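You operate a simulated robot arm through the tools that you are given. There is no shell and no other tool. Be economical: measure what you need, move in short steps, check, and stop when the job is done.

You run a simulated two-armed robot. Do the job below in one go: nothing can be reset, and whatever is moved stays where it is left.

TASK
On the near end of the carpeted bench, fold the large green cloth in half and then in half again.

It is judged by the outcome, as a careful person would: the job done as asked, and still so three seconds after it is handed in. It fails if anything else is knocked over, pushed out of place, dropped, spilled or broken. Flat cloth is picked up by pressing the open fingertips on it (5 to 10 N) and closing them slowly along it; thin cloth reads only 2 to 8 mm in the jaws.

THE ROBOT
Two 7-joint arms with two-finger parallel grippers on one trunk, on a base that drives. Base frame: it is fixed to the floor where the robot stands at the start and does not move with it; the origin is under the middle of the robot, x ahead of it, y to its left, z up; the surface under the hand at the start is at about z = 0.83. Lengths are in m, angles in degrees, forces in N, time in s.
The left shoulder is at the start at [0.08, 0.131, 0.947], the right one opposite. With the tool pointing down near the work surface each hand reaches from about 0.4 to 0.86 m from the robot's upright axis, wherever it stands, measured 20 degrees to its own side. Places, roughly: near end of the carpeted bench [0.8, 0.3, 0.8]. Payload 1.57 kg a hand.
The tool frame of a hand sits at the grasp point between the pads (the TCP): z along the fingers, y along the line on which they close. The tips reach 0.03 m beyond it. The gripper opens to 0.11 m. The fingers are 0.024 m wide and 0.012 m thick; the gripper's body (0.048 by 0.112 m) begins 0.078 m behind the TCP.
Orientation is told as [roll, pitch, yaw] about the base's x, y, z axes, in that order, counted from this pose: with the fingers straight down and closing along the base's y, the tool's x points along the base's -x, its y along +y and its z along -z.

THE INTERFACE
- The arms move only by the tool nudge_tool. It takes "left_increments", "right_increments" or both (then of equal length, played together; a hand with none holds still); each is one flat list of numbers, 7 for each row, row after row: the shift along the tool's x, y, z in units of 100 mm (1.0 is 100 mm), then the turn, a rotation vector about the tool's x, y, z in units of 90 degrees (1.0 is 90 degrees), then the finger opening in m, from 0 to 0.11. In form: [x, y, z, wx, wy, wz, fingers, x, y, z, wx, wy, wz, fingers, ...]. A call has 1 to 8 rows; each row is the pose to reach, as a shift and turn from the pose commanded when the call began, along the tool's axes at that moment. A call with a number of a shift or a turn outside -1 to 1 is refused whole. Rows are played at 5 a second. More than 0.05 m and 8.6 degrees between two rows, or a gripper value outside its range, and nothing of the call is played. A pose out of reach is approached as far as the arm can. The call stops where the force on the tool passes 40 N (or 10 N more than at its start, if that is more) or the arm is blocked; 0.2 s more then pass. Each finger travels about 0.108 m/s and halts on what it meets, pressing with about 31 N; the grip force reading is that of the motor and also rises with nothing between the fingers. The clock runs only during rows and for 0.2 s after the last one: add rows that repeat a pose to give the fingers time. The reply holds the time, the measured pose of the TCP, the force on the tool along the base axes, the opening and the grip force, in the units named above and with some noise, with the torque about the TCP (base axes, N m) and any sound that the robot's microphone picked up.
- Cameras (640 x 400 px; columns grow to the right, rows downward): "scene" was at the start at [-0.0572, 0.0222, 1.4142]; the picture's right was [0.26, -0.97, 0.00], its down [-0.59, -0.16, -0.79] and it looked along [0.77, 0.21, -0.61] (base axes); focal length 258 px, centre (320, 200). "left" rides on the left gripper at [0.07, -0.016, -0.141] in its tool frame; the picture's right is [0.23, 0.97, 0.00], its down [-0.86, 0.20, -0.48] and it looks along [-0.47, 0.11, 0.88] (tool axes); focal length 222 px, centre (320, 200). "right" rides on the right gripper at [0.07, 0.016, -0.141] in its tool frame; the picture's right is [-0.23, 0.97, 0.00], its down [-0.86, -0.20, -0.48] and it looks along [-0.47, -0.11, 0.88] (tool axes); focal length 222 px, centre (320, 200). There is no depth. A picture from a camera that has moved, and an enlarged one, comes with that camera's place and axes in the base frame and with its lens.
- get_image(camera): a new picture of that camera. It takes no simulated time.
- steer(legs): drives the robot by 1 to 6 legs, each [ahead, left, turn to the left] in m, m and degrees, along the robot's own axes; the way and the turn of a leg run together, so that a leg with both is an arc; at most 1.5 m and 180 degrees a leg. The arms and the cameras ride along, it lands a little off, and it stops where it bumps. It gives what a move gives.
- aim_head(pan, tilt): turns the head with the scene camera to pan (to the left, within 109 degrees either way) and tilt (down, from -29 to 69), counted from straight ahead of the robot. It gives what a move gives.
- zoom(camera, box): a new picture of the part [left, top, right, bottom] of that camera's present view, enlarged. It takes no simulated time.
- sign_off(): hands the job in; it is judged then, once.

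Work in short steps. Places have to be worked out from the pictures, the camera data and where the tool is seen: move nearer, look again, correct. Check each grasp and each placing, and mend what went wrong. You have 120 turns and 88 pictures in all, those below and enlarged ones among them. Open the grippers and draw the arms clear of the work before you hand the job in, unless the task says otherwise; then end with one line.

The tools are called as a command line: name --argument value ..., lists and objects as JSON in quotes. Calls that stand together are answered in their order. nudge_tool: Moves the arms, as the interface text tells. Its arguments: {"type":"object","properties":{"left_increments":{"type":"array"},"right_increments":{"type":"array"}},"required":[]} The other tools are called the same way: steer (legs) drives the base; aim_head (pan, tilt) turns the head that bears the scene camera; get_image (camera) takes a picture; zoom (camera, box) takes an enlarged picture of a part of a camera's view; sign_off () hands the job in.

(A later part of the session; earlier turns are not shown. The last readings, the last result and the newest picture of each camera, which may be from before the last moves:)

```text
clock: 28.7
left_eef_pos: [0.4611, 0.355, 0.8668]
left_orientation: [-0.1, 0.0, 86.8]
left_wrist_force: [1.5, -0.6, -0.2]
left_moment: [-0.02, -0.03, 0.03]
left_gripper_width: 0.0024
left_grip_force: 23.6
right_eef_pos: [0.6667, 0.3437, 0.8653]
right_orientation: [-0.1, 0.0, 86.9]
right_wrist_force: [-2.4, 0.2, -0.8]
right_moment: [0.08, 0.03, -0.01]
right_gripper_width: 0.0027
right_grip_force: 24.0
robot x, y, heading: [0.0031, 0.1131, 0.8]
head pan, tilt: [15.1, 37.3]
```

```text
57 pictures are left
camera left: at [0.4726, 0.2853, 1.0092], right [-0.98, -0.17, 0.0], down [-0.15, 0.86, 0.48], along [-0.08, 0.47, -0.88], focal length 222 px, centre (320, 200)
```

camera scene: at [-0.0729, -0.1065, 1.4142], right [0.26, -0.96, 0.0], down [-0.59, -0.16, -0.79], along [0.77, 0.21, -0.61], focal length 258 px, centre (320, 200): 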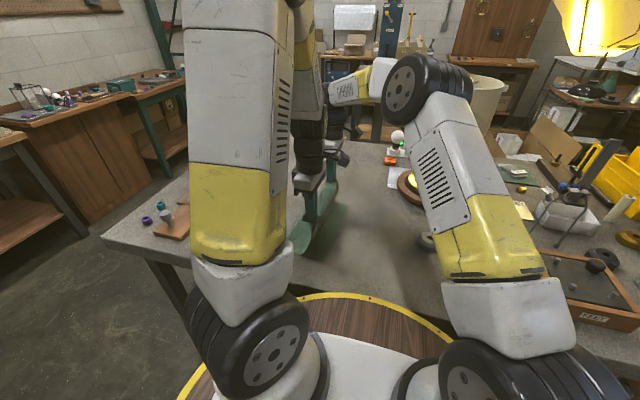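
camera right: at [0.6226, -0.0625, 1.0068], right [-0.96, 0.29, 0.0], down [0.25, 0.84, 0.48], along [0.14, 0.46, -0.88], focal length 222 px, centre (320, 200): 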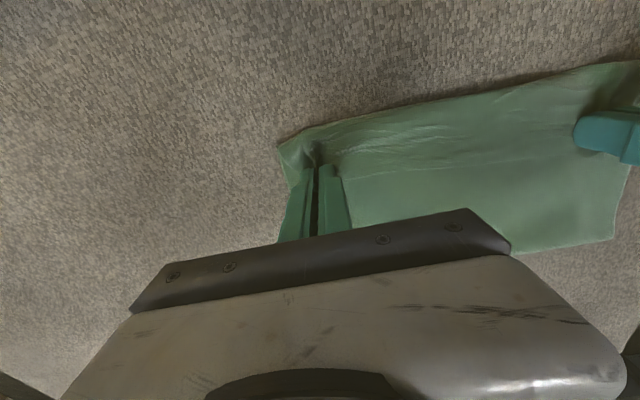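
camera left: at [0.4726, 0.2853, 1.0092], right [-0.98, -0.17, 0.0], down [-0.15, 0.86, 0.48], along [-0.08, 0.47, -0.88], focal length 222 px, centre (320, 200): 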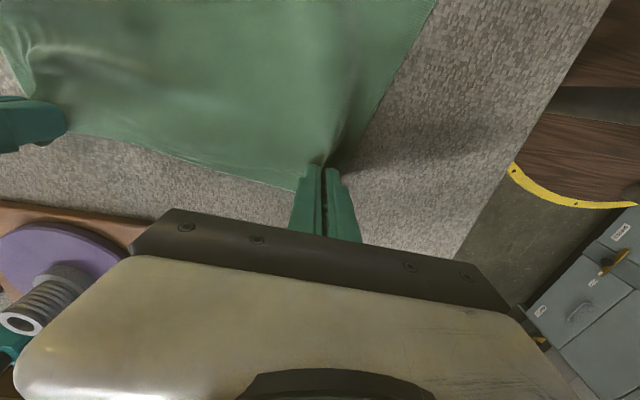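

The cloth is mostly flat again. I release, lift, and start turning the hands back so that the fingers will close across the edge.

nudge_tool --left_increments '[0, 0, 0.03, 0, 0, 0, 0.012, 0, 0, 0.03, 0, 0, 0, 0.025, 0, 0, 0, 0, 0, 0, 0.04, 0, 0, -0.3, 0, 0, 0, 0.04, 0, 0, -0.7, 0, 0, 0.09, 0.04, 0, 0, -0.9, 0, 0, 0.18, 0.04, 0, 0, -0.9, 0, 0, 0.27, 0.04, 0, 0, -0.9, 0, 0, 0.36, 0.04]' --right_increments '[0, 0, 0.03, 0, 0, 0, 0.012, 0, 0, 0.03, 0, 0, 0, 0.025, 0, 0, 0, 0, 0, 0, 0.04, 0, 0, -0.3, 0, 0, 0, 0.04, 0, 0, -0.7, 0, 0, 0.09, 0.04, 0, 0, -0.9, 0, 0, 0.18, 0.04, 0, 0, -0.9, 0, 0, 0.27, 0.04, 0, 0, -0.9, 0, 0, 0.36, 0.04]'

nudge_tool --left_increments '[0, 0, 0, 0, 0, 0.09, 0.04, 0, 0, 0, 0, 0, 0.18, 0.04, 0, 0, 0, 0, 0, 0.27, 0.04, 0, 0, 0, 0, 0, 0.36, 0.04, 0, 0, 0, 0, 0, 0.45, 0.04, 0, 0, 0, 0, 0, 0.54, 0.04, 0, 0, 0, 0, 0, 0.57, 0.04]' --right_increments '[0, 0, 0, 0, 0, 0.09, 0.04, 0, 0, 0, 0, 0, 0.18, 0.04, 0, 0, 0, 0, 0, 0.27, 0.04, 0, 0, 0, 0, 0, 0.36, 0.04, 0, 0, 0, 0, 0, 0.45, 0.04, 0, 0, 0, 0, 0, 0.54, 0.04, 0, 0, 0, 0, 0, 0.57, 0.04]'

get_image --camera "left"

get_image --camera "right"

```text
clock: 30.5
left_eef_pos: [0.4609, 0.3555, 0.9584]
left_orientation: [-0.1, -0.2, 54.4]
left_wrist_force: [0.4, -0.1, 0.8]
left_moment: [-0.04, 0.04, 0.0]
left_gripper_width: 0.0401
left_grip_force: 0.1
right_eef_pos: [0.6643, 0.343, 0.9568]
right_orientation: [0.0, -0.1, 54.3]
right_wrist_force: [0.6, 0.2, 0.5]
right_moment: [-0.01, -0.01, -0.02]
right_gripper_width: 0.04
right_grip_force: 0.0
robot x, y, heading: [0.0044, 0.1126, 0.4]
head pan, tilt: [15.1, 37.3]
```

```text
clock: 32.1
left_eef_pos: [0.4611, 0.3554, 0.9574]
left_orientation: [-0.1, -0.2, 3.1]
left_wrist_force: [-0.3, -0.5, -0.1]
left_moment: [-0.03, 0.0, 0.0]
left_gripper_width: 0.0399
left_grip_force: 0.1
right_eef_pos: [0.6647, 0.3434, 0.9576]
right_orientation: [0.1, -0.1, 3.1]
right_wrist_force: [0.2, -0.3, 1.1]
right_moment: [-0.02, -0.01, 0.01]
right_gripper_width: 0.0402
right_grip_force: 0.0
robot x, y, heading: [0.0033, 0.1155, 0.5]
head pan, tilt: [15.1, 37.3]
```

```text
56 pictures are left
camera left: at [0.3919, 0.3359, 1.0993], right [-0.28, 0.96, 0.0], down [0.84, 0.25, 0.48], along [0.46, 0.13, -0.88], focal length 222 px, centre (320, 200)
```

left: 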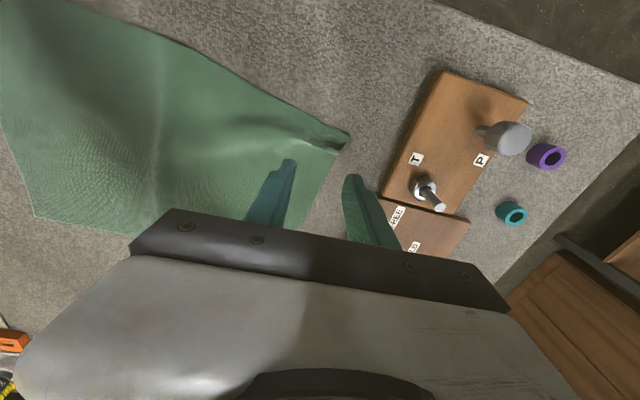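

```text
55 pictures are left
camera right: at [0.5948, 0.3564, 1.0984], right [0.17, 0.98, 0.0], down [0.86, -0.15, 0.48], along [0.47, -0.08, -0.88], focal length 222 px, centre (320, 200)
```

right: 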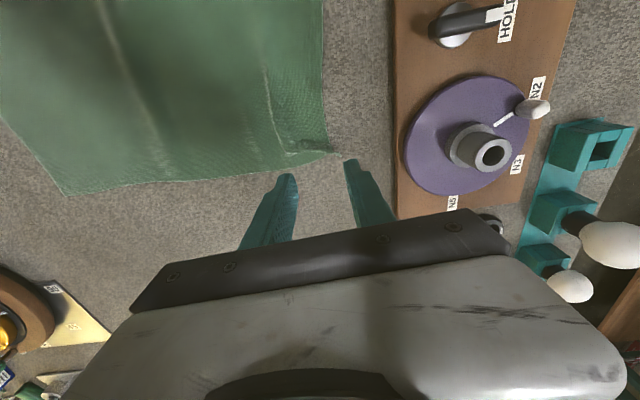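

The cloth is flat except for pinch ridges at the corners (near-left about (0.444,0.384), far-left about (0.673,0.353)). I'll press closed fingertips on each corner and drag outward to smooth them, coming down first.

nudge_tool --left_increments '[0.08, 0.17, 0.2, 0, 0, 0, 0.02, 0.08, 0.17, 0.5, 0, 0, 0, 0, 0.08, 0.17, 0.75, 0, 0, 0, 0, 0.08, 0.17, 0.88, 0, 0, 0, 0, 0.08, 0.17, 0.93, 0, 0, 0, 0]' --right_increments '[0, 0, 0.2, 0, 0, 0, 0.02, 0, 0, 0.5, 0, 0, 0, 0, 0, 0, 0.75, 0, 0, 0, 0, 0, 0, 0.88, 0, 0, 0, 0, 0, 0, 0.93, 0, 0, 0, 0]'

```text
clock: 33.3
left_eef_pos: [0.4527, 0.3727, 0.8655]
left_orientation: [0.0, -0.1, 3.1]
left_wrist_force: [0.3, 0.6, 0.2]
left_moment: [-0.02, 0.01, -0.01]
left_gripper_width: 0.0
left_grip_force: 21.5
right_eef_pos: [0.6664, 0.3434, 0.8631]
right_orientation: [-0.1, 0.1, 3.3]
right_wrist_force: [0.3, -0.3, 0.5]
right_moment: [0.05, -0.02, -0.01]
right_gripper_width: 0.0001
right_grip_force: 21.4
robot x, y, heading: [0.003, 0.1155, 0.6]
head pan, tilt: [15.1, 37.3]
```

No load yet. I creep on to contact and drag each corner outward by about 25 mm.

nudge_tool --left_increments '[0, 0, 0.025, 0, 0, 0, 0, 0, 0, 0.036, 0, 0, 0, 0, 0.06, 0, 0.036, 0, 0, 0, 0, 0.14, 0, 0.036, 0, 0, 0, 0, 0.22, 0, 0.036, 0, 0, 0, 0, 0.28, 0, 0.036, 0, 0, 0, 0]' --right_increments '[0, 0, 0.02, 0, 0, 0, 0, 0, 0, 0.026, 0, 0, 0, 0, -0.06, 0, 0.026, 0, 0, 0, 0, -0.14, 0, 0.026, 0, 0, 0, 0, -0.22, 0, 0.026, 0, 0, 0, 0, -0.26, 0, 0.026, 0, 0, 0, 0]'

get_image --camera "left"

get_image --camera "right"

```text
clock: 34.7
left_eef_pos: [0.4237, 0.3715, 0.8616]
left_orientation: [0.0, -0.1, 3.2]
left_wrist_force: [1.4, -0.2, 1.6]
left_moment: [0.0, -0.04, 0.01]
left_gripper_width: 0.0002
left_grip_force: 21.2
right_eef_pos: [0.6896, 0.3445, 0.8622]
right_orientation: [0.1, -0.1, 3.2]
right_wrist_force: [-9.4, 0.8, 14.2]
right_moment: [0.11, 0.27, 0.05]
right_gripper_width: 0.0001
right_grip_force: 21.1
robot x, y, heading: [0.0029, 0.1108, 0.3]
head pan, tilt: [15.1, 37.3]
```

```text
54 pictures are left
camera left: at [0.3541, 0.3515, 1.0026], right [-0.28, 0.96, 0.0], down [0.84, 0.25, 0.48], along [0.46, 0.13, -0.88], focal length 222 px, centre (320, 200)
```

left: 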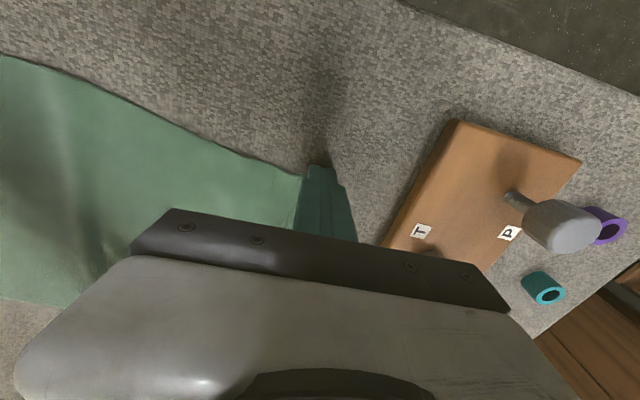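

```text
53 pictures are left
camera right: at [0.6195, 0.3576, 1.0037], right [0.17, 0.98, 0.0], down [0.86, -0.15, 0.48], along [0.47, -0.08, -0.88], focal length 222 px, centre (320, 200)
```

right: 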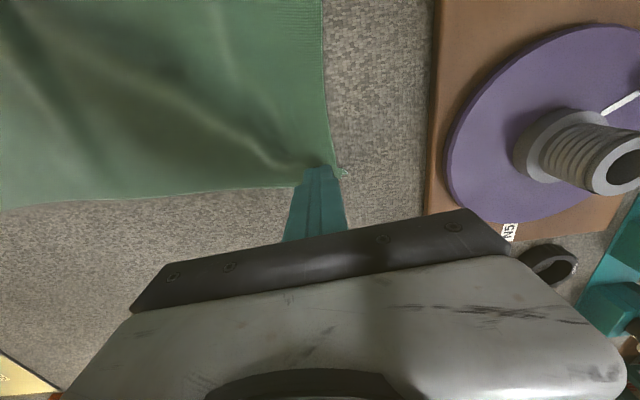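

Dragging works: the right corner is restored, and the left one looks mostly so. I lift both hands 80 mm and look.

nudge_tool --left_increments '[0, 0, -0.1, 0, 0, 0, 0, 0, 0, -0.45, 0, 0, 0, 0.03, 0, 0, -0.9, 0, 0, 0, 0.04]' --right_increments '[0, 0, -0.1, 0, 0, 0, 0, 0, 0, -0.45, 0, 0, 0, 0.03, 0, 0, -0.9, 0, 0, 0, 0.04]'

get_image --camera "left"

get_image --camera "right"

```text
clock: 35.5
left_eef_pos: [0.4249, 0.3727, 0.9517]
left_orientation: [0.0, -0.1, 3.3]
left_wrist_force: [-0.2, 0.3, 0.4]
left_moment: [-0.02, 0.03, -0.01]
left_gripper_width: 0.0398
left_grip_force: 0.1
right_eef_pos: [0.6915, 0.343, 0.9523]
right_orientation: [0.0, 0.1, 3.2]
right_wrist_force: [0.5, -0.5, -0.8]
right_moment: [-0.01, 0.02, -0.02]
right_gripper_width: 0.0403
right_grip_force: 0.1
robot x, y, heading: [0.0058, 0.1183, 0.3]
head pan, tilt: [15.1, 37.3]
```

```text
52 pictures are left
camera left: at [0.3561, 0.3513, 1.0929], right [-0.28, 0.96, 0.0], down [0.84, 0.25, 0.48], along [0.46, 0.13, -0.88], focal length 222 px, centre (320, 200)
```

left: 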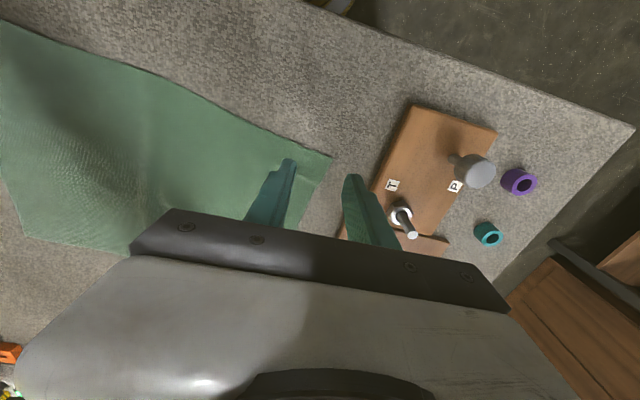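

```text
51 pictures are left
camera right: at [0.6212, 0.3566, 1.0941], right [0.17, 0.98, 0.0], down [0.87, -0.15, 0.48], along [0.47, -0.08, -0.88], focal length 222 px, centre (320, 200)
```

right: 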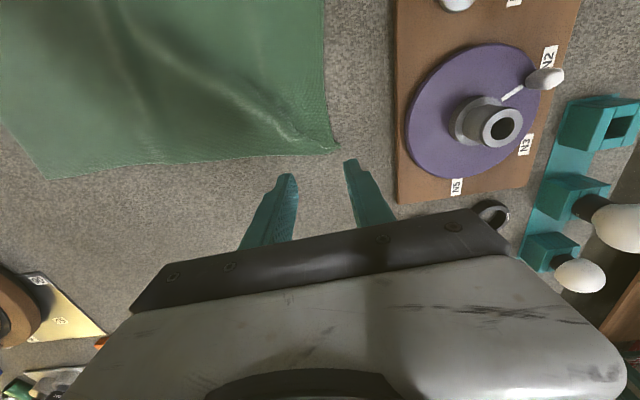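

Corners are now near-left (0.434,0.385) and far-left (0.698,0.365), so the cloth is flat. I place the hands with the outer finger half over the left edge and closing across it, then lower.

nudge_tool --left_increments '[-0.22, -0.1, 0.0, 0, 0, 0.04, 0.04, -0.44, -0.19, 0.1, 0, 0, 0.083, 0.04, -0.44, -0.19, 0.4, 0, 0, 0.083, 0.04, -0.44, -0.19, 0.7, 0, 0, 0.083, 0.04, -0.44, -0.19, 0.83, 0, 0, 0.083, 0.04, -0.44, -0.19, 0.87, 0, 0, 0.083, 0.04]' --right_increments '[0.16, 0.0, 0.0, 0, 0, 0.04, 0.04, 0.31, 0.01, 0.1, 0, 0, 0.083, 0.04, 0.31, 0.01, 0.4, 0, 0, 0.083, 0.04, 0.31, 0.01, 0.7, 0, 0, 0.083, 0.04, 0.31, 0.01, 0.83, 0, 0, 0.083, 0.04, 0.31, 0.01, 0.87, 0, 0, 0.083, 0.04]'

get_image --camera "left"

get_image --camera "right"

```text
clock: 36.9
left_eef_pos: [0.4696, 0.3545, 0.8654]
left_orientation: [0.0, -0.2, -4.4]
left_wrist_force: [-0.3, -0.3, 0.2]
left_moment: [-0.05, 0.03, -0.03]
left_gripper_width: 0.0401
left_grip_force: 0.0
right_eef_pos: [0.6611, 0.346, 0.8636]
right_orientation: [0.0, 0.0, -4.3]
right_wrist_force: [0.6, 0.0, 0.9]
right_moment: [-0.02, 0.01, 0.02]
right_gripper_width: 0.04
right_grip_force: 0.1
robot x, y, heading: [0.0041, 0.1128, 0.4]
head pan, tilt: [15.1, 37.3]
```

```text
50 pictures are left
camera left: at [0.3984, 0.3432, 1.006], right [-0.15, 0.99, 0.0], down [0.87, 0.14, 0.48], along [0.47, 0.07, -0.88], focal length 222 px, centre (320, 200)
```

left: 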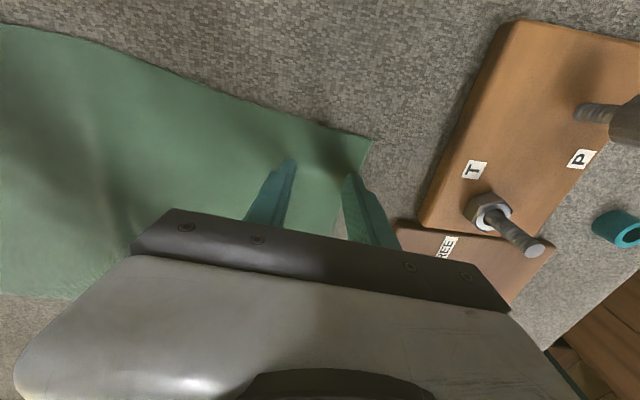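

```text
49 pictures are left
camera right: at [0.5922, 0.3668, 1.0053], right [0.3, 0.95, 0.0], down [0.84, -0.26, 0.48], along [0.46, -0.14, -0.88], focal length 222 px, centre (320, 200)
```

right: 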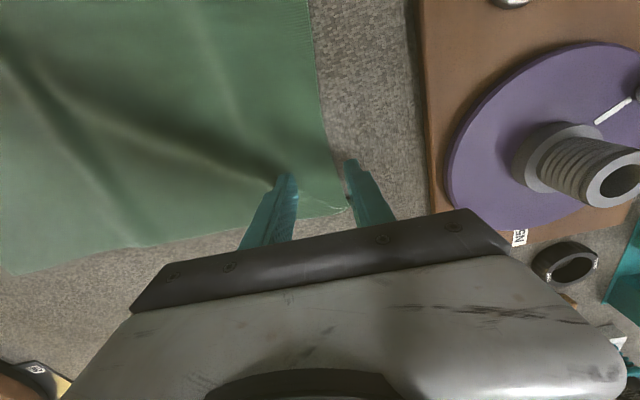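

The left is placed well, but the right's outer finger is about 1 cm off the cloth. I shift the right 9 mm inward and press both.

nudge_tool --left_increments '[0, 0, 0, 0, 0, 0, 0.04, 0, 0, 0.03, 0, 0, 0, 0.04, 0, 0, 0.038, 0, 0, 0, 0.04]' --right_increments '[0, -0.09, -0.02, 0, 0, 0, 0.04, 0, -0.09, 0.02, 0, 0, 0, 0.04, 0, -0.09, 0.03, 0, 0, 0, 0.04]'

```text
clock: 37.7
left_eef_pos: [0.469, 0.3552, 0.8613]
left_orientation: [-0.1, -0.3, -4.2]
left_wrist_force: [-1.2, -0.8, 6.0]
left_moment: [0.07, 0.02, 0.03]
left_gripper_width: 0.0398
left_grip_force: 0.1
right_eef_pos: [0.6587, 0.336, 0.8617]
right_orientation: [-0.1, 0.0, -4.3]
right_wrist_force: [-0.1, 0.1, 1.2]
right_moment: [0.03, 0.01, -0.04]
right_gripper_width: 0.0401
right_grip_force: 0.1
robot x, y, heading: [0.0021, 0.1141, 0.6]
head pan, tilt: [15.1, 37.3]
```

Left is at 6 N and right is barely touching. I press the right a little more while closing both slowly.

nudge_tool --left_increments '[0, 0, 0.002, 0, 0, 0, 0.04, 0, 0, 0.003, 0, 0, 0, 0.034, 0, 0, 0.003, 0, 0, 0, 0.028, 0, 0, 0.003, 0, 0, 0, 0.022, 0, 0, 0.003, 0, 0, 0, 0.015, 0, 0, 0.003, 0, 0, 0, 0.008, 0, 0, 0.003, 0, 0, 0, 0, 0, 0, 0.003, 0, 0, 0, 0]' --right_increments '[0, 0, 0.01, 0, 0, 0, 0.04, 0, 0, 0.012, 0, 0, 0, 0.034, 0, 0, 0.012, 0, 0, 0, 0.028, 0, 0, 0.012, 0, 0, 0, 0.022, 0, 0, 0.012, 0, 0, 0, 0.015, 0, 0, 0.012, 0, 0, 0, 0.008, 0, 0, 0.012, 0, 0, 0, 0, 0, 0, 0.012, 0, 0, 0, 0]'

get_image --camera "left"

get_image --camera "right"

```text
clock: 39.5
left_eef_pos: [0.4699, 0.3548, 0.8608]
left_orientation: [0.1, -0.3, -4.3]
left_wrist_force: [3.9, 6.7, 25.9]
left_moment: [0.32, -0.05, 0.0]
left_gripper_width: 0.0051
left_grip_force: 25.3
right_eef_pos: [0.6605, 0.336, 0.8613]
right_orientation: [0.0, -0.1, -4.3]
right_wrist_force: [-1.0, -2.0, 19.5]
right_moment: [-0.01, 0.06, 0.04]
right_gripper_width: 0.0033
right_grip_force: 24.3
robot x, y, heading: [0.0018, 0.1148, 0.6]
head pan, tilt: [15.1, 37.3]
```

```text
48 pictures are left
camera left: at [0.3977, 0.344, 1.0021], right [-0.15, 0.99, 0.0], down [0.87, 0.14, 0.48], along [0.48, 0.07, -0.88], focal length 222 px, centre (320, 200)
```

left: 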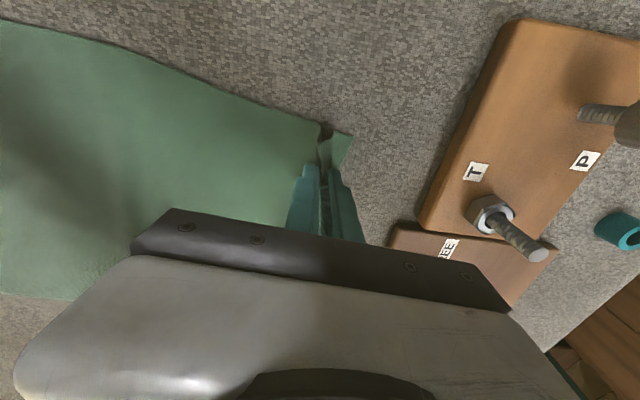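

```text
47 pictures are left
camera right: at [0.5912, 0.3568, 1.0026], right [0.3, 0.95, 0.0], down [0.84, -0.26, 0.48], along [0.46, -0.14, -0.88], focal length 222 px, centre (320, 200)
```

right: 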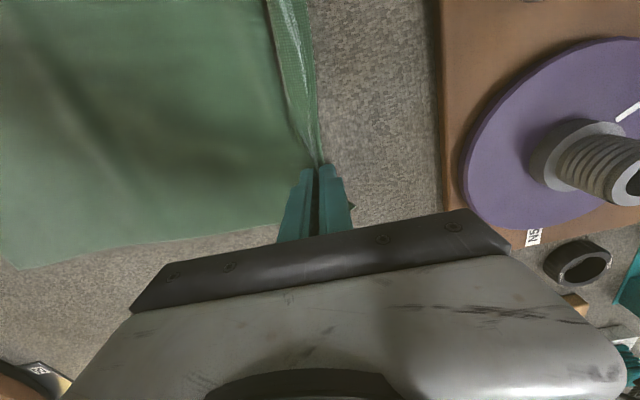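

Both hands now have a clean pinch across the edge (5 mm and 3 mm) with only a small flap. I lift 45 mm, then drive right, keeping the edge low so no slack builds up.

nudge_tool --left_increments '[0, 0, -0.12, 0, 0, 0, 0, 0, -0.05, -0.25, 0, 0, 0, 0, 0, -0.15, -0.38, 0, 0, 0, 0, 0, -0.3, -0.5, 0, 0, 0, 0]' --right_increments '[0, 0, -0.12, 0, 0, 0, 0, 0, -0.05, -0.25, 0, 0, 0, 0, 0, -0.15, -0.38, 0, 0, 0, 0, 0, -0.3, -0.5, 0, 0, 0, 0]'

steer --legs '[[-0.01, -0.13, 0]]'

get_image --camera "left"

get_image --camera "right"

```text
clock: 40.5
left_eef_pos: [0.4659, 0.3249, 0.9114]
left_orientation: [0.0, -0.1, -4.3]
left_wrist_force: [3.0, 0.1, 0.0]
left_moment: [-0.02, -0.06, -0.02]
left_gripper_width: 0.0024
left_grip_force: 23.8
right_eef_pos: [0.6588, 0.3057, 0.9093]
right_orientation: [0.0, 0.0, -4.4]
right_wrist_force: [-2.1, 0.1, 1.0]
right_moment: [-0.02, 0.12, 0.04]
right_gripper_width: 0.0031
right_grip_force: 24.2
robot x, y, heading: [0.0024, 0.1156, 0.3]
head pan, tilt: [15.1, 37.3]
```

```text
clock: 41.8
left_eef_pos: [0.4568, 0.1949, 0.9109]
left_orientation: [-0.1, -0.1, -4.3]
left_wrist_force: [1.8, 0.8, -0.1]
left_moment: [-0.01, -0.06, 0.02]
left_gripper_width: 0.0023
left_grip_force: 23.6
right_eef_pos: [0.649, 0.1758, 0.9093]
right_orientation: [0.1, 0.0, -4.3]
right_wrist_force: [-1.7, 0.5, 1.0]
right_moment: [-0.01, 0.09, -0.03]
right_gripper_width: 0.003
right_grip_force: 24.3
robot x, y, heading: [-0.01, -0.0119, 0.2]
head pan, tilt: [15.1, 37.3]
```

```text
46 pictures are left
camera left: at [0.3865, 0.1848, 1.0522], right [-0.15, 0.99, 0.0], down [0.87, 0.14, 0.48], along [0.47, 0.07, -0.88], focal length 222 px, centre (320, 200)
```

left: 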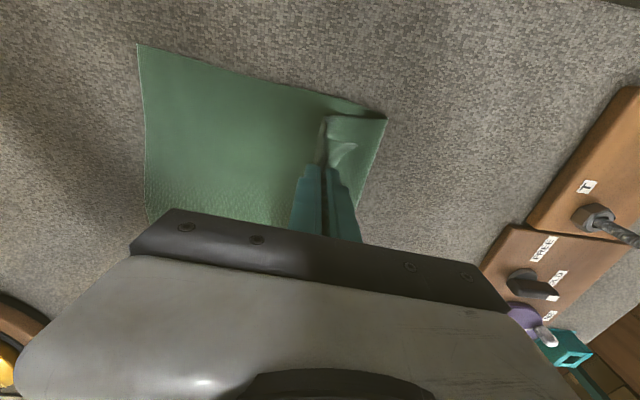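

```text
45 pictures are left
camera right: at [0.5812, 0.1977, 1.0503], right [0.3, 0.95, 0.0], down [0.84, -0.26, 0.48], along [0.46, -0.14, -0.88], focal length 222 px, centre (320, 200)
```

right: 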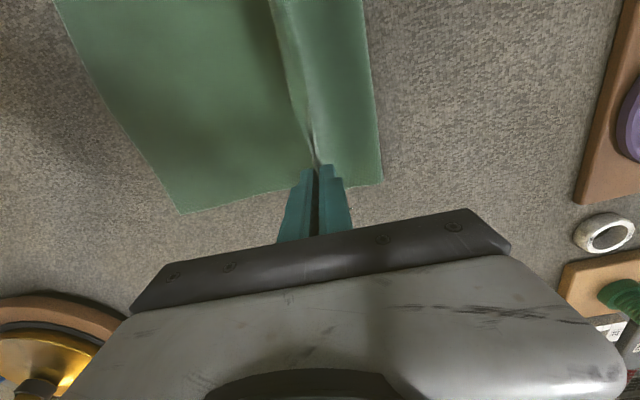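

The fold is trailing cleanly. The right edge now runs from about (0.383,0.031) to (0.663,0.004), so I drive another 0.12 m right and 30 mm back.

steer --legs '[[-0.03, -0.12, 0]]'

get_image --camera "left"

get_image --camera "right"

```text
clock: 43.0
left_eef_pos: [0.4292, 0.0694, 0.9114]
left_orientation: [0.1, -0.2, -4.3]
left_wrist_force: [1.9, -0.2, -0.3]
left_moment: [0.0, -0.05, 0.02]
left_gripper_width: 0.0022
left_grip_force: 23.8
right_eef_pos: [0.6207, 0.0514, 0.9086]
right_orientation: [0.0, 0.0, -4.3]
right_wrist_force: [-2.3, -0.5, 0.0]
right_moment: [0.01, 0.04, 0.01]
right_gripper_width: 0.0027
right_grip_force: 24.1
robot x, y, heading: [-0.0347, -0.1361, 0.2]
head pan, tilt: [15.1, 37.3]
```

```text
44 pictures are left
camera left: at [0.358, 0.0593, 1.0522], right [-0.15, 0.99, 0.0], down [0.87, 0.14, 0.48], along [0.48, 0.07, -0.88], focal length 222 px, centre (320, 200)
```

left: 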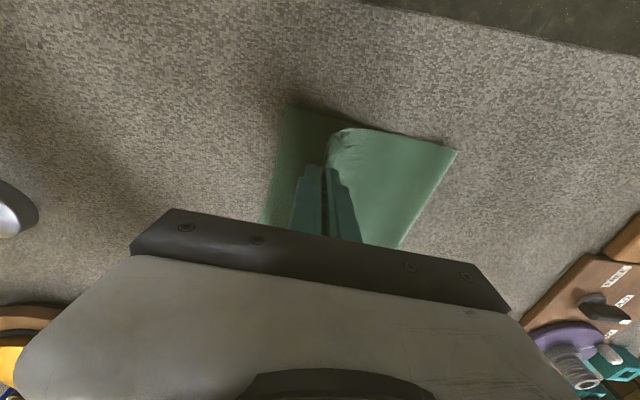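

```text
43 pictures are left
camera right: at [0.5526, 0.0722, 1.0502], right [0.3, 0.95, 0.0], down [0.84, -0.26, 0.48], along [0.46, -0.14, -0.88], focal length 222 px, centre (320, 200)
```

right: 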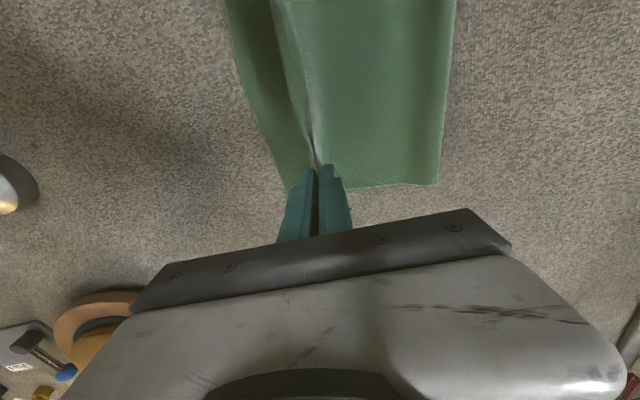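

Alignment is good: each jaw is about 4 cm short of the right edge, which matches the cloth held beyond the grip. I lower with a small push of 12 mm to the right.

nudge_tool --left_increments '[0, -0.06, 0.1, 0, 0, 0, 0, 0, -0.12, 0.2, 0, 0, 0, 0, 0, -0.12, 0.3, 0, 0, 0, 0, 0, -0.12, 0.38, 0, 0, 0, 0, 0, -0.12, 0.43, 0, 0, 0, 0]' --right_increments '[0, -0.06, 0.1, 0, 0, 0, 0, 0, -0.12, 0.2, 0, 0, 0, 0, 0, -0.12, 0.3, 0, 0, 0, 0, 0, -0.12, 0.37, 0, 0, 0, 0, 0, -0.12, 0.41, 0, 0, 0, 0]'

get_image --camera "left"

get_image --camera "right"

```text
clock: 44.2
left_eef_pos: [0.4283, 0.0572, 0.8687]
left_orientation: [0.0, -0.3, -4.3]
left_wrist_force: [2.1, -0.4, 1.0]
left_moment: [0.01, -0.08, -0.05]
left_gripper_width: 0.0023
left_grip_force: 24.0
right_eef_pos: [0.6209, 0.0384, 0.8675]
right_orientation: [0.1, 0.0, -4.3]
right_wrist_force: [-4.6, -0.5, 5.8]
right_moment: [-0.02, 0.18, 0.0]
right_gripper_width: 0.003
right_grip_force: 24.3
robot x, y, heading: [-0.0335, -0.1421, 0.4]
head pan, tilt: [15.1, 37.3]
```

```text
42 pictures are left
camera left: at [0.357, 0.0479, 1.0095], right [-0.15, 0.99, 0.0], down [0.87, 0.14, 0.48], along [0.48, 0.07, -0.88], focal length 222 px, centre (320, 200)
```

left: 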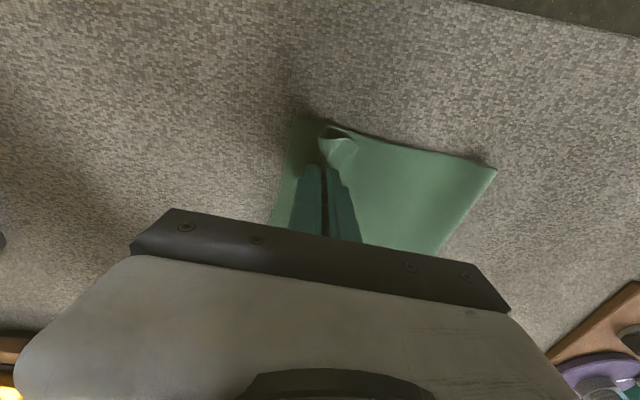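

```text
41 pictures are left
camera right: at [0.5524, 0.0601, 1.0097], right [0.3, 0.95, 0.0], down [0.84, -0.26, 0.48], along [0.46, -0.14, -0.88], focal length 222 px, centre (320, 200)
```

right: 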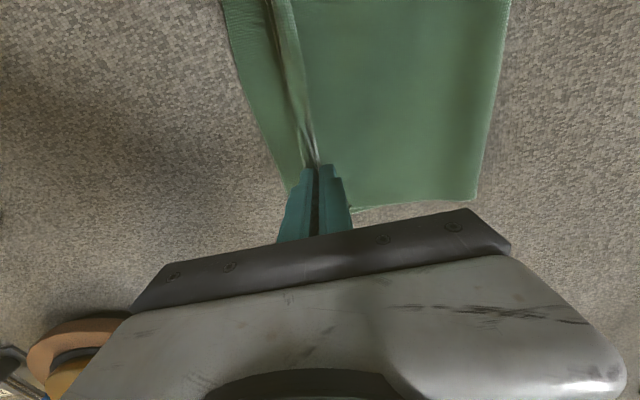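

The top edge is a bit short of the right edge, so I drag it 15 mm further, then open slowly and rise.

nudge_tool --left_increments '[0, -0.08, -0.03, 0, 0, 0, 0, 0, -0.16, -0.03, 0, 0, 0, 0, 0, -0.16, 0.0, 0, 0, 0, 0.01, 0, -0.16, 0.0, 0, 0, 0, 0.02, 0, -0.16, 0, 0, 0, 0, 0.03, 0, -0.16, -0.15, 0, 0, 0, 0.03, 0, -0.16, -0.5, 0, 0, 0, 0.03, 0, -0.16, -0.9, 0, 0, 0, 0.03]' --right_increments '[0, -0.08, -0.04, 0, 0, 0, 0, 0, -0.16, -0.04, 0, 0, 0, 0, 0, -0.16, -0.02, 0, 0, 0, 0.01, 0, -0.16, -0.02, 0, 0, 0, 0.02, 0, -0.16, -0.02, 0, 0, 0, 0.03, 0, -0.16, -0.15, 0, 0, 0, 0.03, 0, -0.16, -0.5, 0, 0, 0, 0.03, 0, -0.16, -0.9, 0, 0, 0, 0.03]'

get_image --camera "left"

get_image --camera "right"

```text
clock: 46.0
left_eef_pos: [0.4283, 0.0429, 0.9575]
left_orientation: [0.0, -0.1, -4.3]
left_wrist_force: [-0.7, 0.0, 0.0]
left_moment: [0.0, 0.01, -0.01]
left_gripper_width: 0.0302
left_grip_force: 0.1
right_eef_pos: [0.6194, 0.0227, 0.9597]
right_orientation: [0.0, 0.1, -4.3]
right_wrist_force: [0.7, -1.1, -0.2]
right_moment: [-0.02, 0.01, -0.01]
right_gripper_width: 0.0301
right_grip_force: 0.1
robot x, y, heading: [-0.0354, -0.1388, 0.4]
head pan, tilt: [15.1, 37.3]
```

```text
40 pictures are left
camera left: at [0.3578, 0.0325, 1.0985], right [-0.15, 0.99, 0.0], down [0.87, 0.13, 0.48], along [0.47, 0.07, -0.88], focal length 222 px, centre (320, 200)
```

left: 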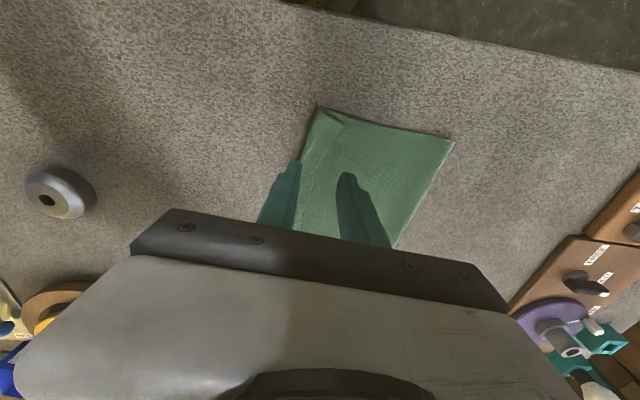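

```text
39 pictures are left
camera right: at [0.551, 0.045, 1.1006], right [0.3, 0.95, 0.0], down [0.84, -0.26, 0.48], along [0.46, -0.14, -0.88], focal length 222 px, centre (320, 200)
```

right: 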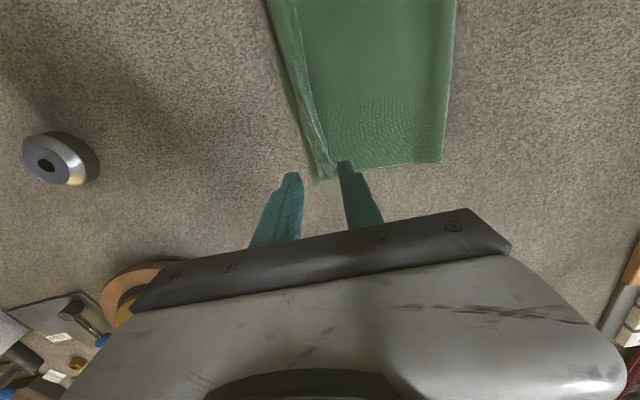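

That looks far better. I zoom in to see how the edge lies.

zoom --camera "right" --box '[230, 0, 500, 190]'

zoom --camera "left" --box '[240, 90, 480, 250]'

```text
2.11 times, centred on (365, 95) of right
camera zoom: at [0.551, 0.045, 1.1006], right [0.3, 0.95, 0.0], down [0.84, -0.26, 0.48], along [0.46, -0.14, -0.88], focal length 468 px, centre (225, 421)
```

zoom: 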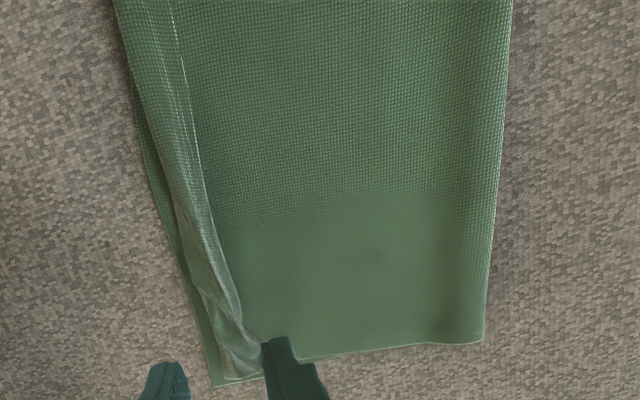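

```text
2.50 times, centred on (360, 170) of left
camera zoom: at [0.3578, 0.0325, 1.0985], right [-0.15, 0.99, 0.0], down [0.87, 0.13, 0.48], along [0.47, 0.07, -0.88], focal length 555 px, centre (220, 275)
```

zoom: 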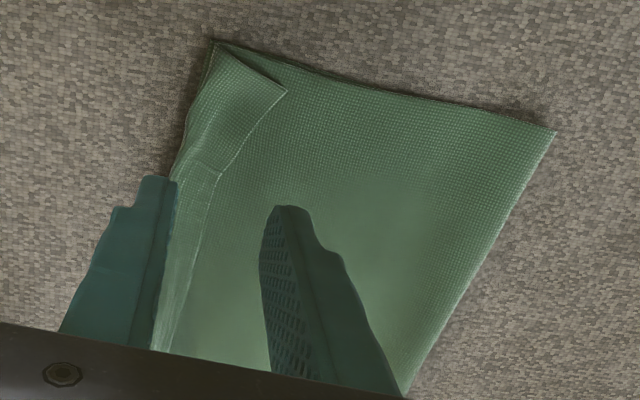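

A cuff of 2–3.5 cm still lies folded back along the edge. I'll flip it out by pressing lightly on the cuff with closed fingertips and dragging toward the right. First I descend onto it.

nudge_tool --left_increments '[0, -0.1, 0.3, 0, 0, 0, 0.01, 0, -0.1, 0.6, 0, 0, 0, 0, 0, -0.1, 0.82, 0, 0, 0, 0, 0, -0.1, 0.88, 0, 0, 0, 0]' --right_increments '[0, -0.04, 0.3, 0, 0, 0, 0.01, 0, -0.04, 0.6, 0, 0, 0, 0, 0, -0.04, 0.82, 0, 0, 0, 0, 0, -0.04, 0.88, 0, 0, 0, 0]'

nudge_tool --left_increments '[0, 0, 0.015, 0, 0, 0, 0, 0, 0, 0.025, 0, 0, 0, 0, 0, 0, 0.03, 0, 0, 0, 0]' --right_increments '[0, 0, 0.015, 0, 0, 0, 0, 0, 0, 0.025, 0, 0, 0, 0, 0, 0, 0.03, 0, 0, 0, 0]'

```text
clock: 47.0
left_eef_pos: [0.4275, 0.0313, 0.8702]
left_orientation: [0.0, -0.1, -4.3]
left_wrist_force: [-0.2, -0.4, -0.5]
left_moment: [0.0, 0.03, 0.01]
left_gripper_width: 0.0
left_grip_force: 21.4
right_eef_pos: [0.6197, 0.0207, 0.8688]
right_orientation: [0.0, 0.0, -4.4]
right_wrist_force: [0.6, -0.3, 0.4]
right_moment: [0.03, -0.02, -0.02]
right_gripper_width: 0.0002
right_grip_force: 21.3
robot x, y, heading: [-0.0353, -0.1431, 0.5]
head pan, tilt: [15.1, 37.3]
```

```text
clock: 47.8
left_eef_pos: [0.4262, 0.0324, 0.8682]
left_orientation: [0.0, -0.2, -4.2]
left_wrist_force: [-0.3, -0.3, 2.6]
left_moment: [-0.01, -0.07, -0.01]
left_gripper_width: 0.0
left_grip_force: 21.4
right_eef_pos: [0.6193, 0.0184, 0.8669]
right_orientation: [0.1, 0.1, -4.4]
right_wrist_force: [-0.8, -0.4, 0.5]
right_moment: [0.02, -0.03, -0.01]
right_gripper_width: 0.0
right_grip_force: 21.3
robot x, y, heading: [-0.0343, -0.1416, 0.5]
head pan, tilt: [15.1, 37.3]
```

Light contact on the left (2.6 N). I bring the right down slightly and drag both 55 mm to the right.

nudge_tool --left_increments '[0, 0, 0.005, 0, 0, 0, 0, 0, -0.1, 0.008, 0, 0, 0, 0, 0, -0.2, 0.015, 0, 0, 0, 0, 0, -0.3, 0.02, 0, 0, 0, 0, 0, -0.4, 0.025, 0, 0, 0, 0, 0, -0.5, 0.03, 0, 0, 0, 0, 0, -0.6, 0.03, 0, 0, 0, 0]' --right_increments '[0, 0, 0.015, 0, 0, 0, 0, 0, -0.1, 0.02, 0, 0, 0, 0, 0, -0.2, 0.025, 0, 0, 0, 0, 0, -0.3, 0.03, 0, 0, 0, 0, 0, -0.4, 0.03, 0, 0, 0, 0, 0, -0.5, 0.03, 0, 0, 0, 0, 0, -0.6, 0.03, 0, 0, 0, 0]'

get_image --camera "left"

get_image --camera "right"

```text
clock: 49.4
left_eef_pos: [0.4213, -0.0262, 0.8632]
left_orientation: [0.0, -0.3, -4.3]
left_wrist_force: [0.2, 0.2, -0.5]
left_moment: [0.0, 0.0, 0.01]
left_gripper_width: 0.0002
left_grip_force: 21.7
right_eef_pos: [0.6128, -0.0405, 0.8636]
right_orientation: [0.0, 0.1, -4.3]
right_wrist_force: [0.2, 2.1, 5.4]
right_moment: [0.11, -0.02, -0.01]
right_gripper_width: 0.0
right_grip_force: 21.6
robot x, y, heading: [-0.035, -0.1397, 0.5]
head pan, tilt: [15.1, 37.3]
```

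```text
36 pictures are left
camera left: at [0.3507, -0.0374, 1.0055], right [-0.15, 0.99, 0.0], down [0.87, 0.14, 0.48], along [0.48, 0.07, -0.88], focal length 222 px, centre (320, 200)
```

left: 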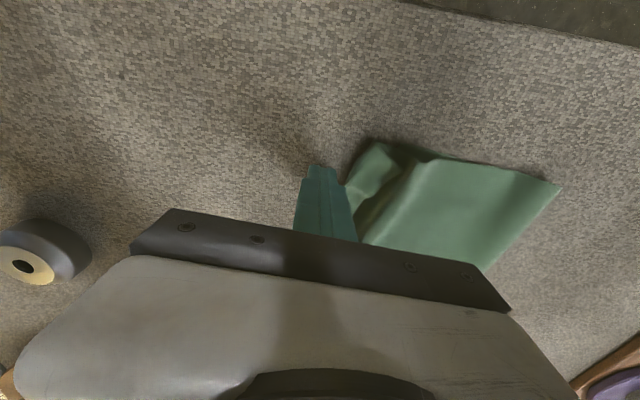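

```text
35 pictures are left
camera right: at [0.5452, -0.0189, 1.0045], right [0.3, 0.95, 0.0], down [0.84, -0.26, 0.48], along [0.46, -0.14, -0.88], focal length 222 px, centre (320, 200)
```

right: 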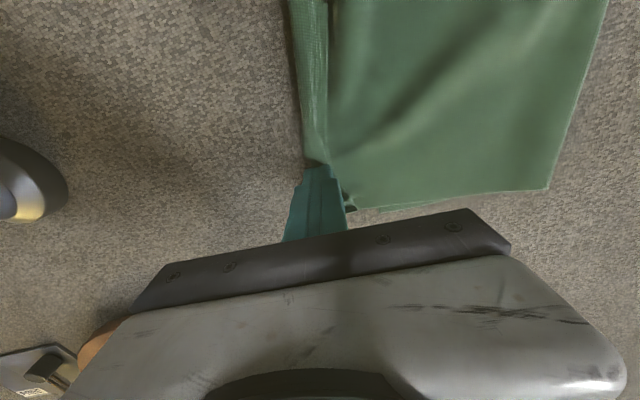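

I lift to see the result.

nudge_tool --left_increments '[0, 0, -0.2, 0, 0, 0, 0, 0, -0.2, -0.6, 0, 0, 0, 0, 0, -0.5, -1.0, 0, 0, 0, 0, 0, -0.8, -1.0, 0, 0, 0, 0]' --right_increments '[0, 0, -0.2, 0, 0, 0, 0, 0, -0.2, -0.6, 0, 0, 0, 0, 0, -0.5, -1.0, 0, 0, 0, 0, 0, -0.8, -1.0, 0, 0, 0, 0]'

get_image --camera "right"

get_image --camera "left"

```text
clock: 50.4
left_eef_pos: [0.4172, -0.1073, 0.9634]
left_orientation: [-0.1, -0.1, -4.3]
left_wrist_force: [-0.2, 1.8, 0.0]
left_moment: [0.01, -0.02, 0.0]
left_gripper_width: 0.0
left_grip_force: 21.9
right_eef_pos: [0.6077, -0.1219, 0.9621]
right_orientation: [0.0, 0.0, -4.3]
right_wrist_force: [0.9, 1.3, 0.2]
right_moment: [-0.05, -0.03, 0.02]
right_gripper_width: 0.0
right_grip_force: 21.4
robot x, y, heading: [-0.0377, -0.1382, 0.6]
head pan, tilt: [15.1, 37.3]
```

```text
34 pictures are left
camera right: at [0.5398, -0.1005, 1.1044], right [0.3, 0.95, 0.0], down [0.84, -0.26, 0.48], along [0.46, -0.14, -0.88], focal length 222 px, centre (320, 200)
```

right: 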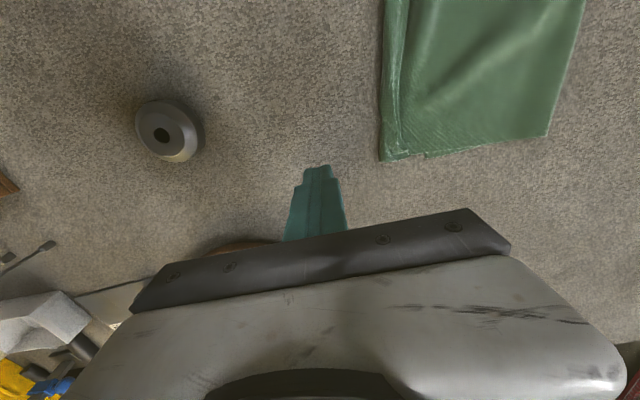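

```text
33 pictures are left
camera left: at [0.3454, -0.1182, 1.1044], right [-0.15, 0.99, 0.0], down [0.87, 0.14, 0.48], along [0.47, 0.07, -0.88], focal length 222 px, centre (320, 200)
```

left: 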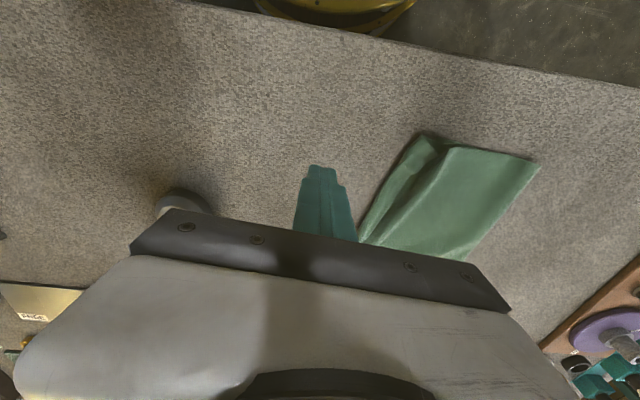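

zoom --camera "right" --box '[350, 0, 610, 170]'

zoom --camera "left" --box '[330, 110, 560, 260]'

```text
2.35 times, centred on (480, 85) of right
camera zoom: at [0.5398, -0.1005, 1.1044], right [0.3, 0.95, 0.0], down [0.84, -0.26, 0.48], along [0.46, -0.14, -0.88], focal length 523 px, centre (-56, 471)
```

zoom: 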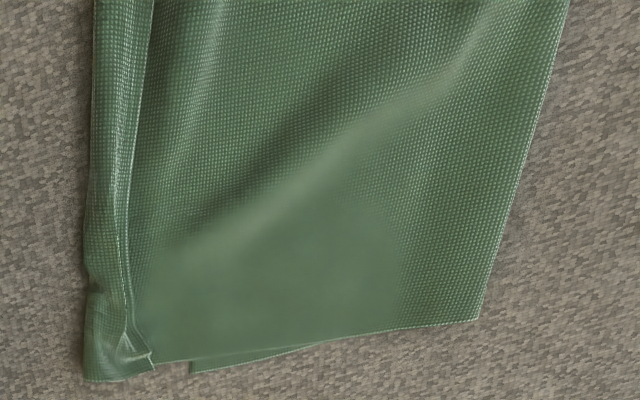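

```text
2.67 times, centred on (445, 185) of left
camera zoom: at [0.3454, -0.1182, 1.1044], right [-0.15, 0.99, 0.0], down [0.87, 0.14, 0.48], along [0.47, 0.07, -0.88], focal length 592 px, centre (-13, 240)
```

zoom: 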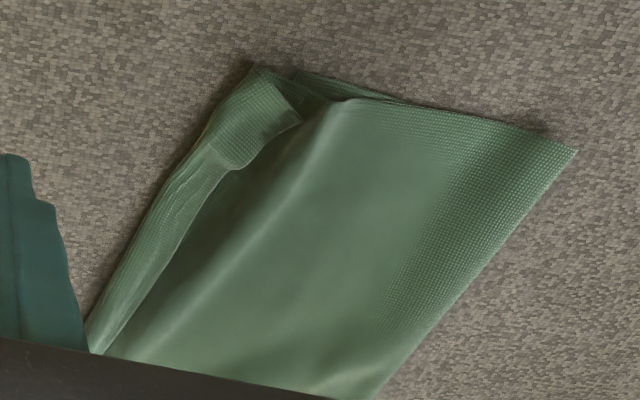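

The drag slid the whole top layer instead of flipping the cuff, so I'll undo the fold and regrip with a much smaller bite (cuff size follows the jaw opening). I grip the hem at about (0.43,0.004) and (0.60,-0.033) to carry it back.

nudge_tool --left_increments '[0, 0.35, 0, 0, 0, 0.03, 0.05, 0, 0.7, 0, 0, 0, 0.06, 0.05, -0.05, 1.0, 0, 0, 0, 0.09, 0.05]' --right_increments '[0, 0.3, 0, 0, 0, 0.03, 0.05, 0, 0.6, 0, 0, 0, 0.06, 0.05, 0.08, 0.9, 0, 0, 0, 0.09, 0.05]'

nudge_tool --left_increments '[0, 0.11, 0.3, 0, 0, 0, 0.05, 0, 0.11, 0.6, 0, 0, 0, 0.05, 0, 0.11, 0.85, 0, 0, 0, 0.05, 0, 0.11, 0.98, 0, 0, 0, 0.05]' --right_increments '[0, 0, 0.3, 0, 0, 0, 0.05, 0, 0, 0.6, 0, 0, 0, 0.05, 0, 0, 0.85, 0, 0, 0, 0.05, 0, 0, 0.98, 0, 0, 0, 0.05]'

get_image --camera "left"

get_image --camera "right"

```text
clock: 51.2
left_eef_pos: [0.4285, -0.0079, 0.9658]
left_orientation: [0.1, -0.1, -12.5]
left_wrist_force: [-1.1, 0.0, 0.3]
left_moment: [0.02, -0.01, 0.0]
left_gripper_width: 0.0499
left_grip_force: 0.1
right_eef_pos: [0.6072, -0.0308, 0.9649]
right_orientation: [-0.1, 0.0, -12.5]
right_wrist_force: [-0.4, -0.2, 0.3]
right_moment: [0.09, 0.01, -0.02]
right_gripper_width: 0.0502
right_grip_force: 0.0
robot x, y, heading: [-0.0342, -0.1353, 0.5]
head pan, tilt: [15.1, 37.3]
```

```text
clock: 52.2
left_eef_pos: [0.4307, 0.003, 0.8671]
left_orientation: [0.0, -0.2, -12.4]
left_wrist_force: [-0.6, 0.3, 0.1]
left_moment: [-0.04, -0.01, 0.0]
left_gripper_width: 0.0498
left_grip_force: 0.1
right_eef_pos: [0.6064, -0.0293, 0.8643]
right_orientation: [0.0, 0.0, -12.4]
right_wrist_force: [-1.2, 0.6, 0.9]
right_moment: [0.02, -0.02, -0.01]
right_gripper_width: 0.05
right_grip_force: 0.0
robot x, y, heading: [-0.0354, -0.1373, 0.4]
head pan, tilt: [15.1, 37.3]
```

```text
30 pictures are left
camera left: at [0.3589, 0.0029, 1.0069], right [-0.01, 1.0, 0.0], down [0.88, 0.01, 0.48], along [0.48, 0.01, -0.88], focal length 222 px, centre (320, 200)
```

left: 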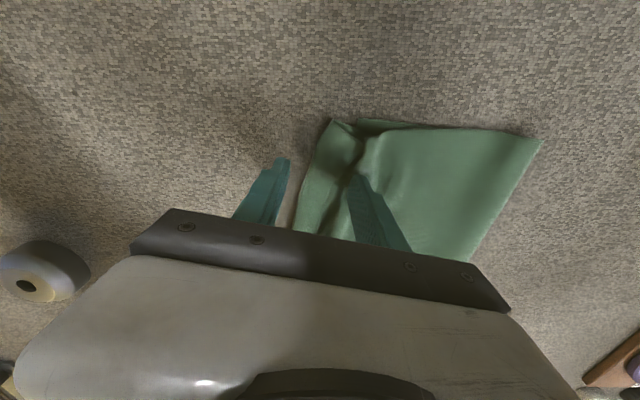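

```text
29 pictures are left
camera right: at [0.542, 0.0006, 1.0061], right [0.43, 0.9, 0.0], down [0.79, -0.38, 0.48], along [0.43, -0.21, -0.88], focal length 222 px, centre (320, 200)
```

right: 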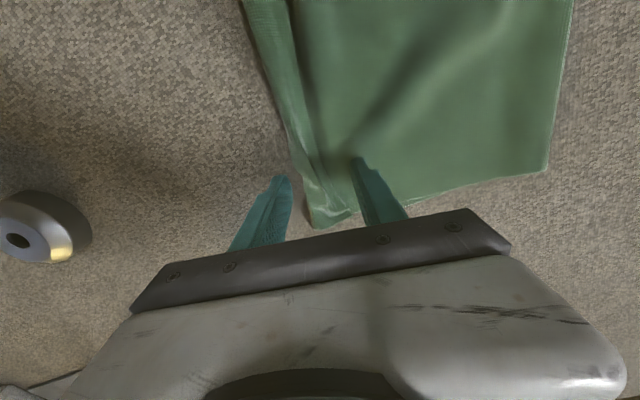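

The hem lies between the fingers on both hands. I lower the last few millimetres and close.

nudge_tool --left_increments '[0, 0, 0.03, 0, 0, 0, 0.05, 0, 0, 0.04, 0, 0, 0, 0.042, 0, 0, 0.04, 0, 0, 0, 0.034, 0, 0, 0.04, 0, 0, 0, 0.026, 0, 0, 0.04, 0, 0, 0, 0.018, 0, 0, 0.04, 0, 0, 0, 0.01, 0, 0, 0.04, 0, 0, 0, 0, 0, 0, 0.04, 0, 0, 0, 0]' --right_increments '[0, 0, 0.01, 0, 0, 0, 0.05, 0, 0, 0.02, 0, 0, 0, 0.042, 0, 0, 0.02, 0, 0, 0, 0.034, 0, 0, 0.02, 0, 0, 0, 0.026, 0, 0, 0.02, 0, 0, 0, 0.018, 0, 0, 0.02, 0, 0, 0, 0.01, 0, 0, 0.02, 0, 0, 0, 0, 0, 0, 0.02, 0, 0, 0, 0]'

```text
clock: 54.0
left_eef_pos: [0.4325, 0.0018, 0.8625]
left_orientation: [0.0, -0.2, -12.4]
left_wrist_force: [-1.2, -1.2, 9.6]
left_moment: [0.03, 0.03, -0.05]
left_gripper_width: 0.0029
left_grip_force: 24.3
right_eef_pos: [0.6071, -0.0301, 0.8635]
right_orientation: [-0.1, 0.0, -12.4]
right_wrist_force: [0.5, 0.2, 1.1]
right_moment: [0.0, 0.03, 0.03]
right_gripper_width: 0.0024
right_grip_force: 23.8
robot x, y, heading: [-0.0349, -0.1379, 0.4]
head pan, tilt: [15.1, 37.3]
```

Both hold cloth (2.4–2.9 mm). I lift 90 mm and look at how it hangs.

nudge_tool --left_increments '[0, 0, -0.2, 0, 0, 0, 0, 0, 0.1, -0.5, 0, 0, 0, 0, 0, 0.3, -0.9, 0, 0, 0, 0]' --right_increments '[0, 0, -0.2, 0, 0, 0, 0, 0, 0.1, -0.5, 0, 0, 0, 0, 0, 0.3, -0.9, 0, 0, 0, 0]'

get_image --camera "right"

get_image --camera "left"

```text
clock: 54.8
left_eef_pos: [0.4373, 0.0318, 0.9538]
left_orientation: [0.0, -0.1, -12.4]
left_wrist_force: [0.7, 0.6, -0.4]
left_moment: [0.0, 0.04, -0.03]
left_gripper_width: 0.0029
left_grip_force: 23.9
right_eef_pos: [0.611, -0.002, 0.9539]
right_orientation: [0.0, 0.0, -12.4]
right_wrist_force: [1.9, -0.6, 0.3]
right_moment: [0.07, 0.03, 0.02]
right_gripper_width: 0.0027
right_grip_force: 24.3
robot x, y, heading: [-0.0362, -0.1419, 0.6]
head pan, tilt: [15.1, 37.3]
```

```text
28 pictures are left
camera right: at [0.5471, 0.029, 1.0951], right [0.43, 0.9, 0.0], down [0.79, -0.38, 0.48], along [0.43, -0.21, -0.88], focal length 222 px, centre (320, 200)
```

right: 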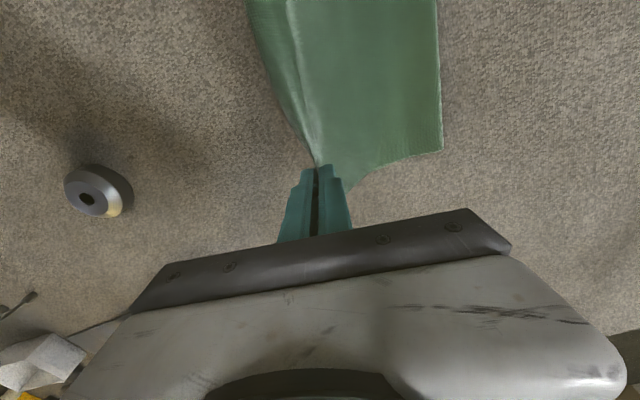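

```text
27 pictures are left
camera left: at [0.3654, 0.0308, 1.0935], right [-0.01, 1.0, 0.0], down [0.88, 0.01, 0.48], along [0.48, 0.01, -0.88], focal length 222 px, centre (320, 200)
```

left: 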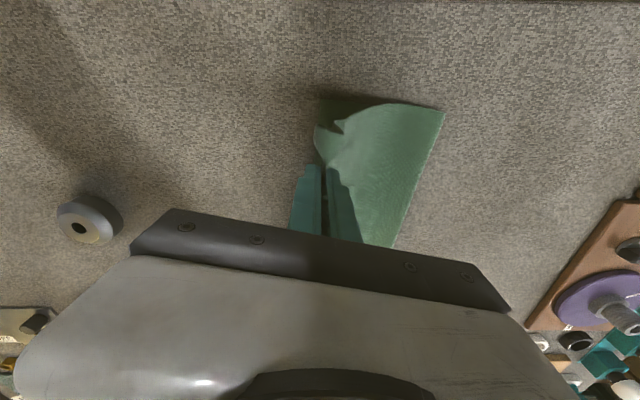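

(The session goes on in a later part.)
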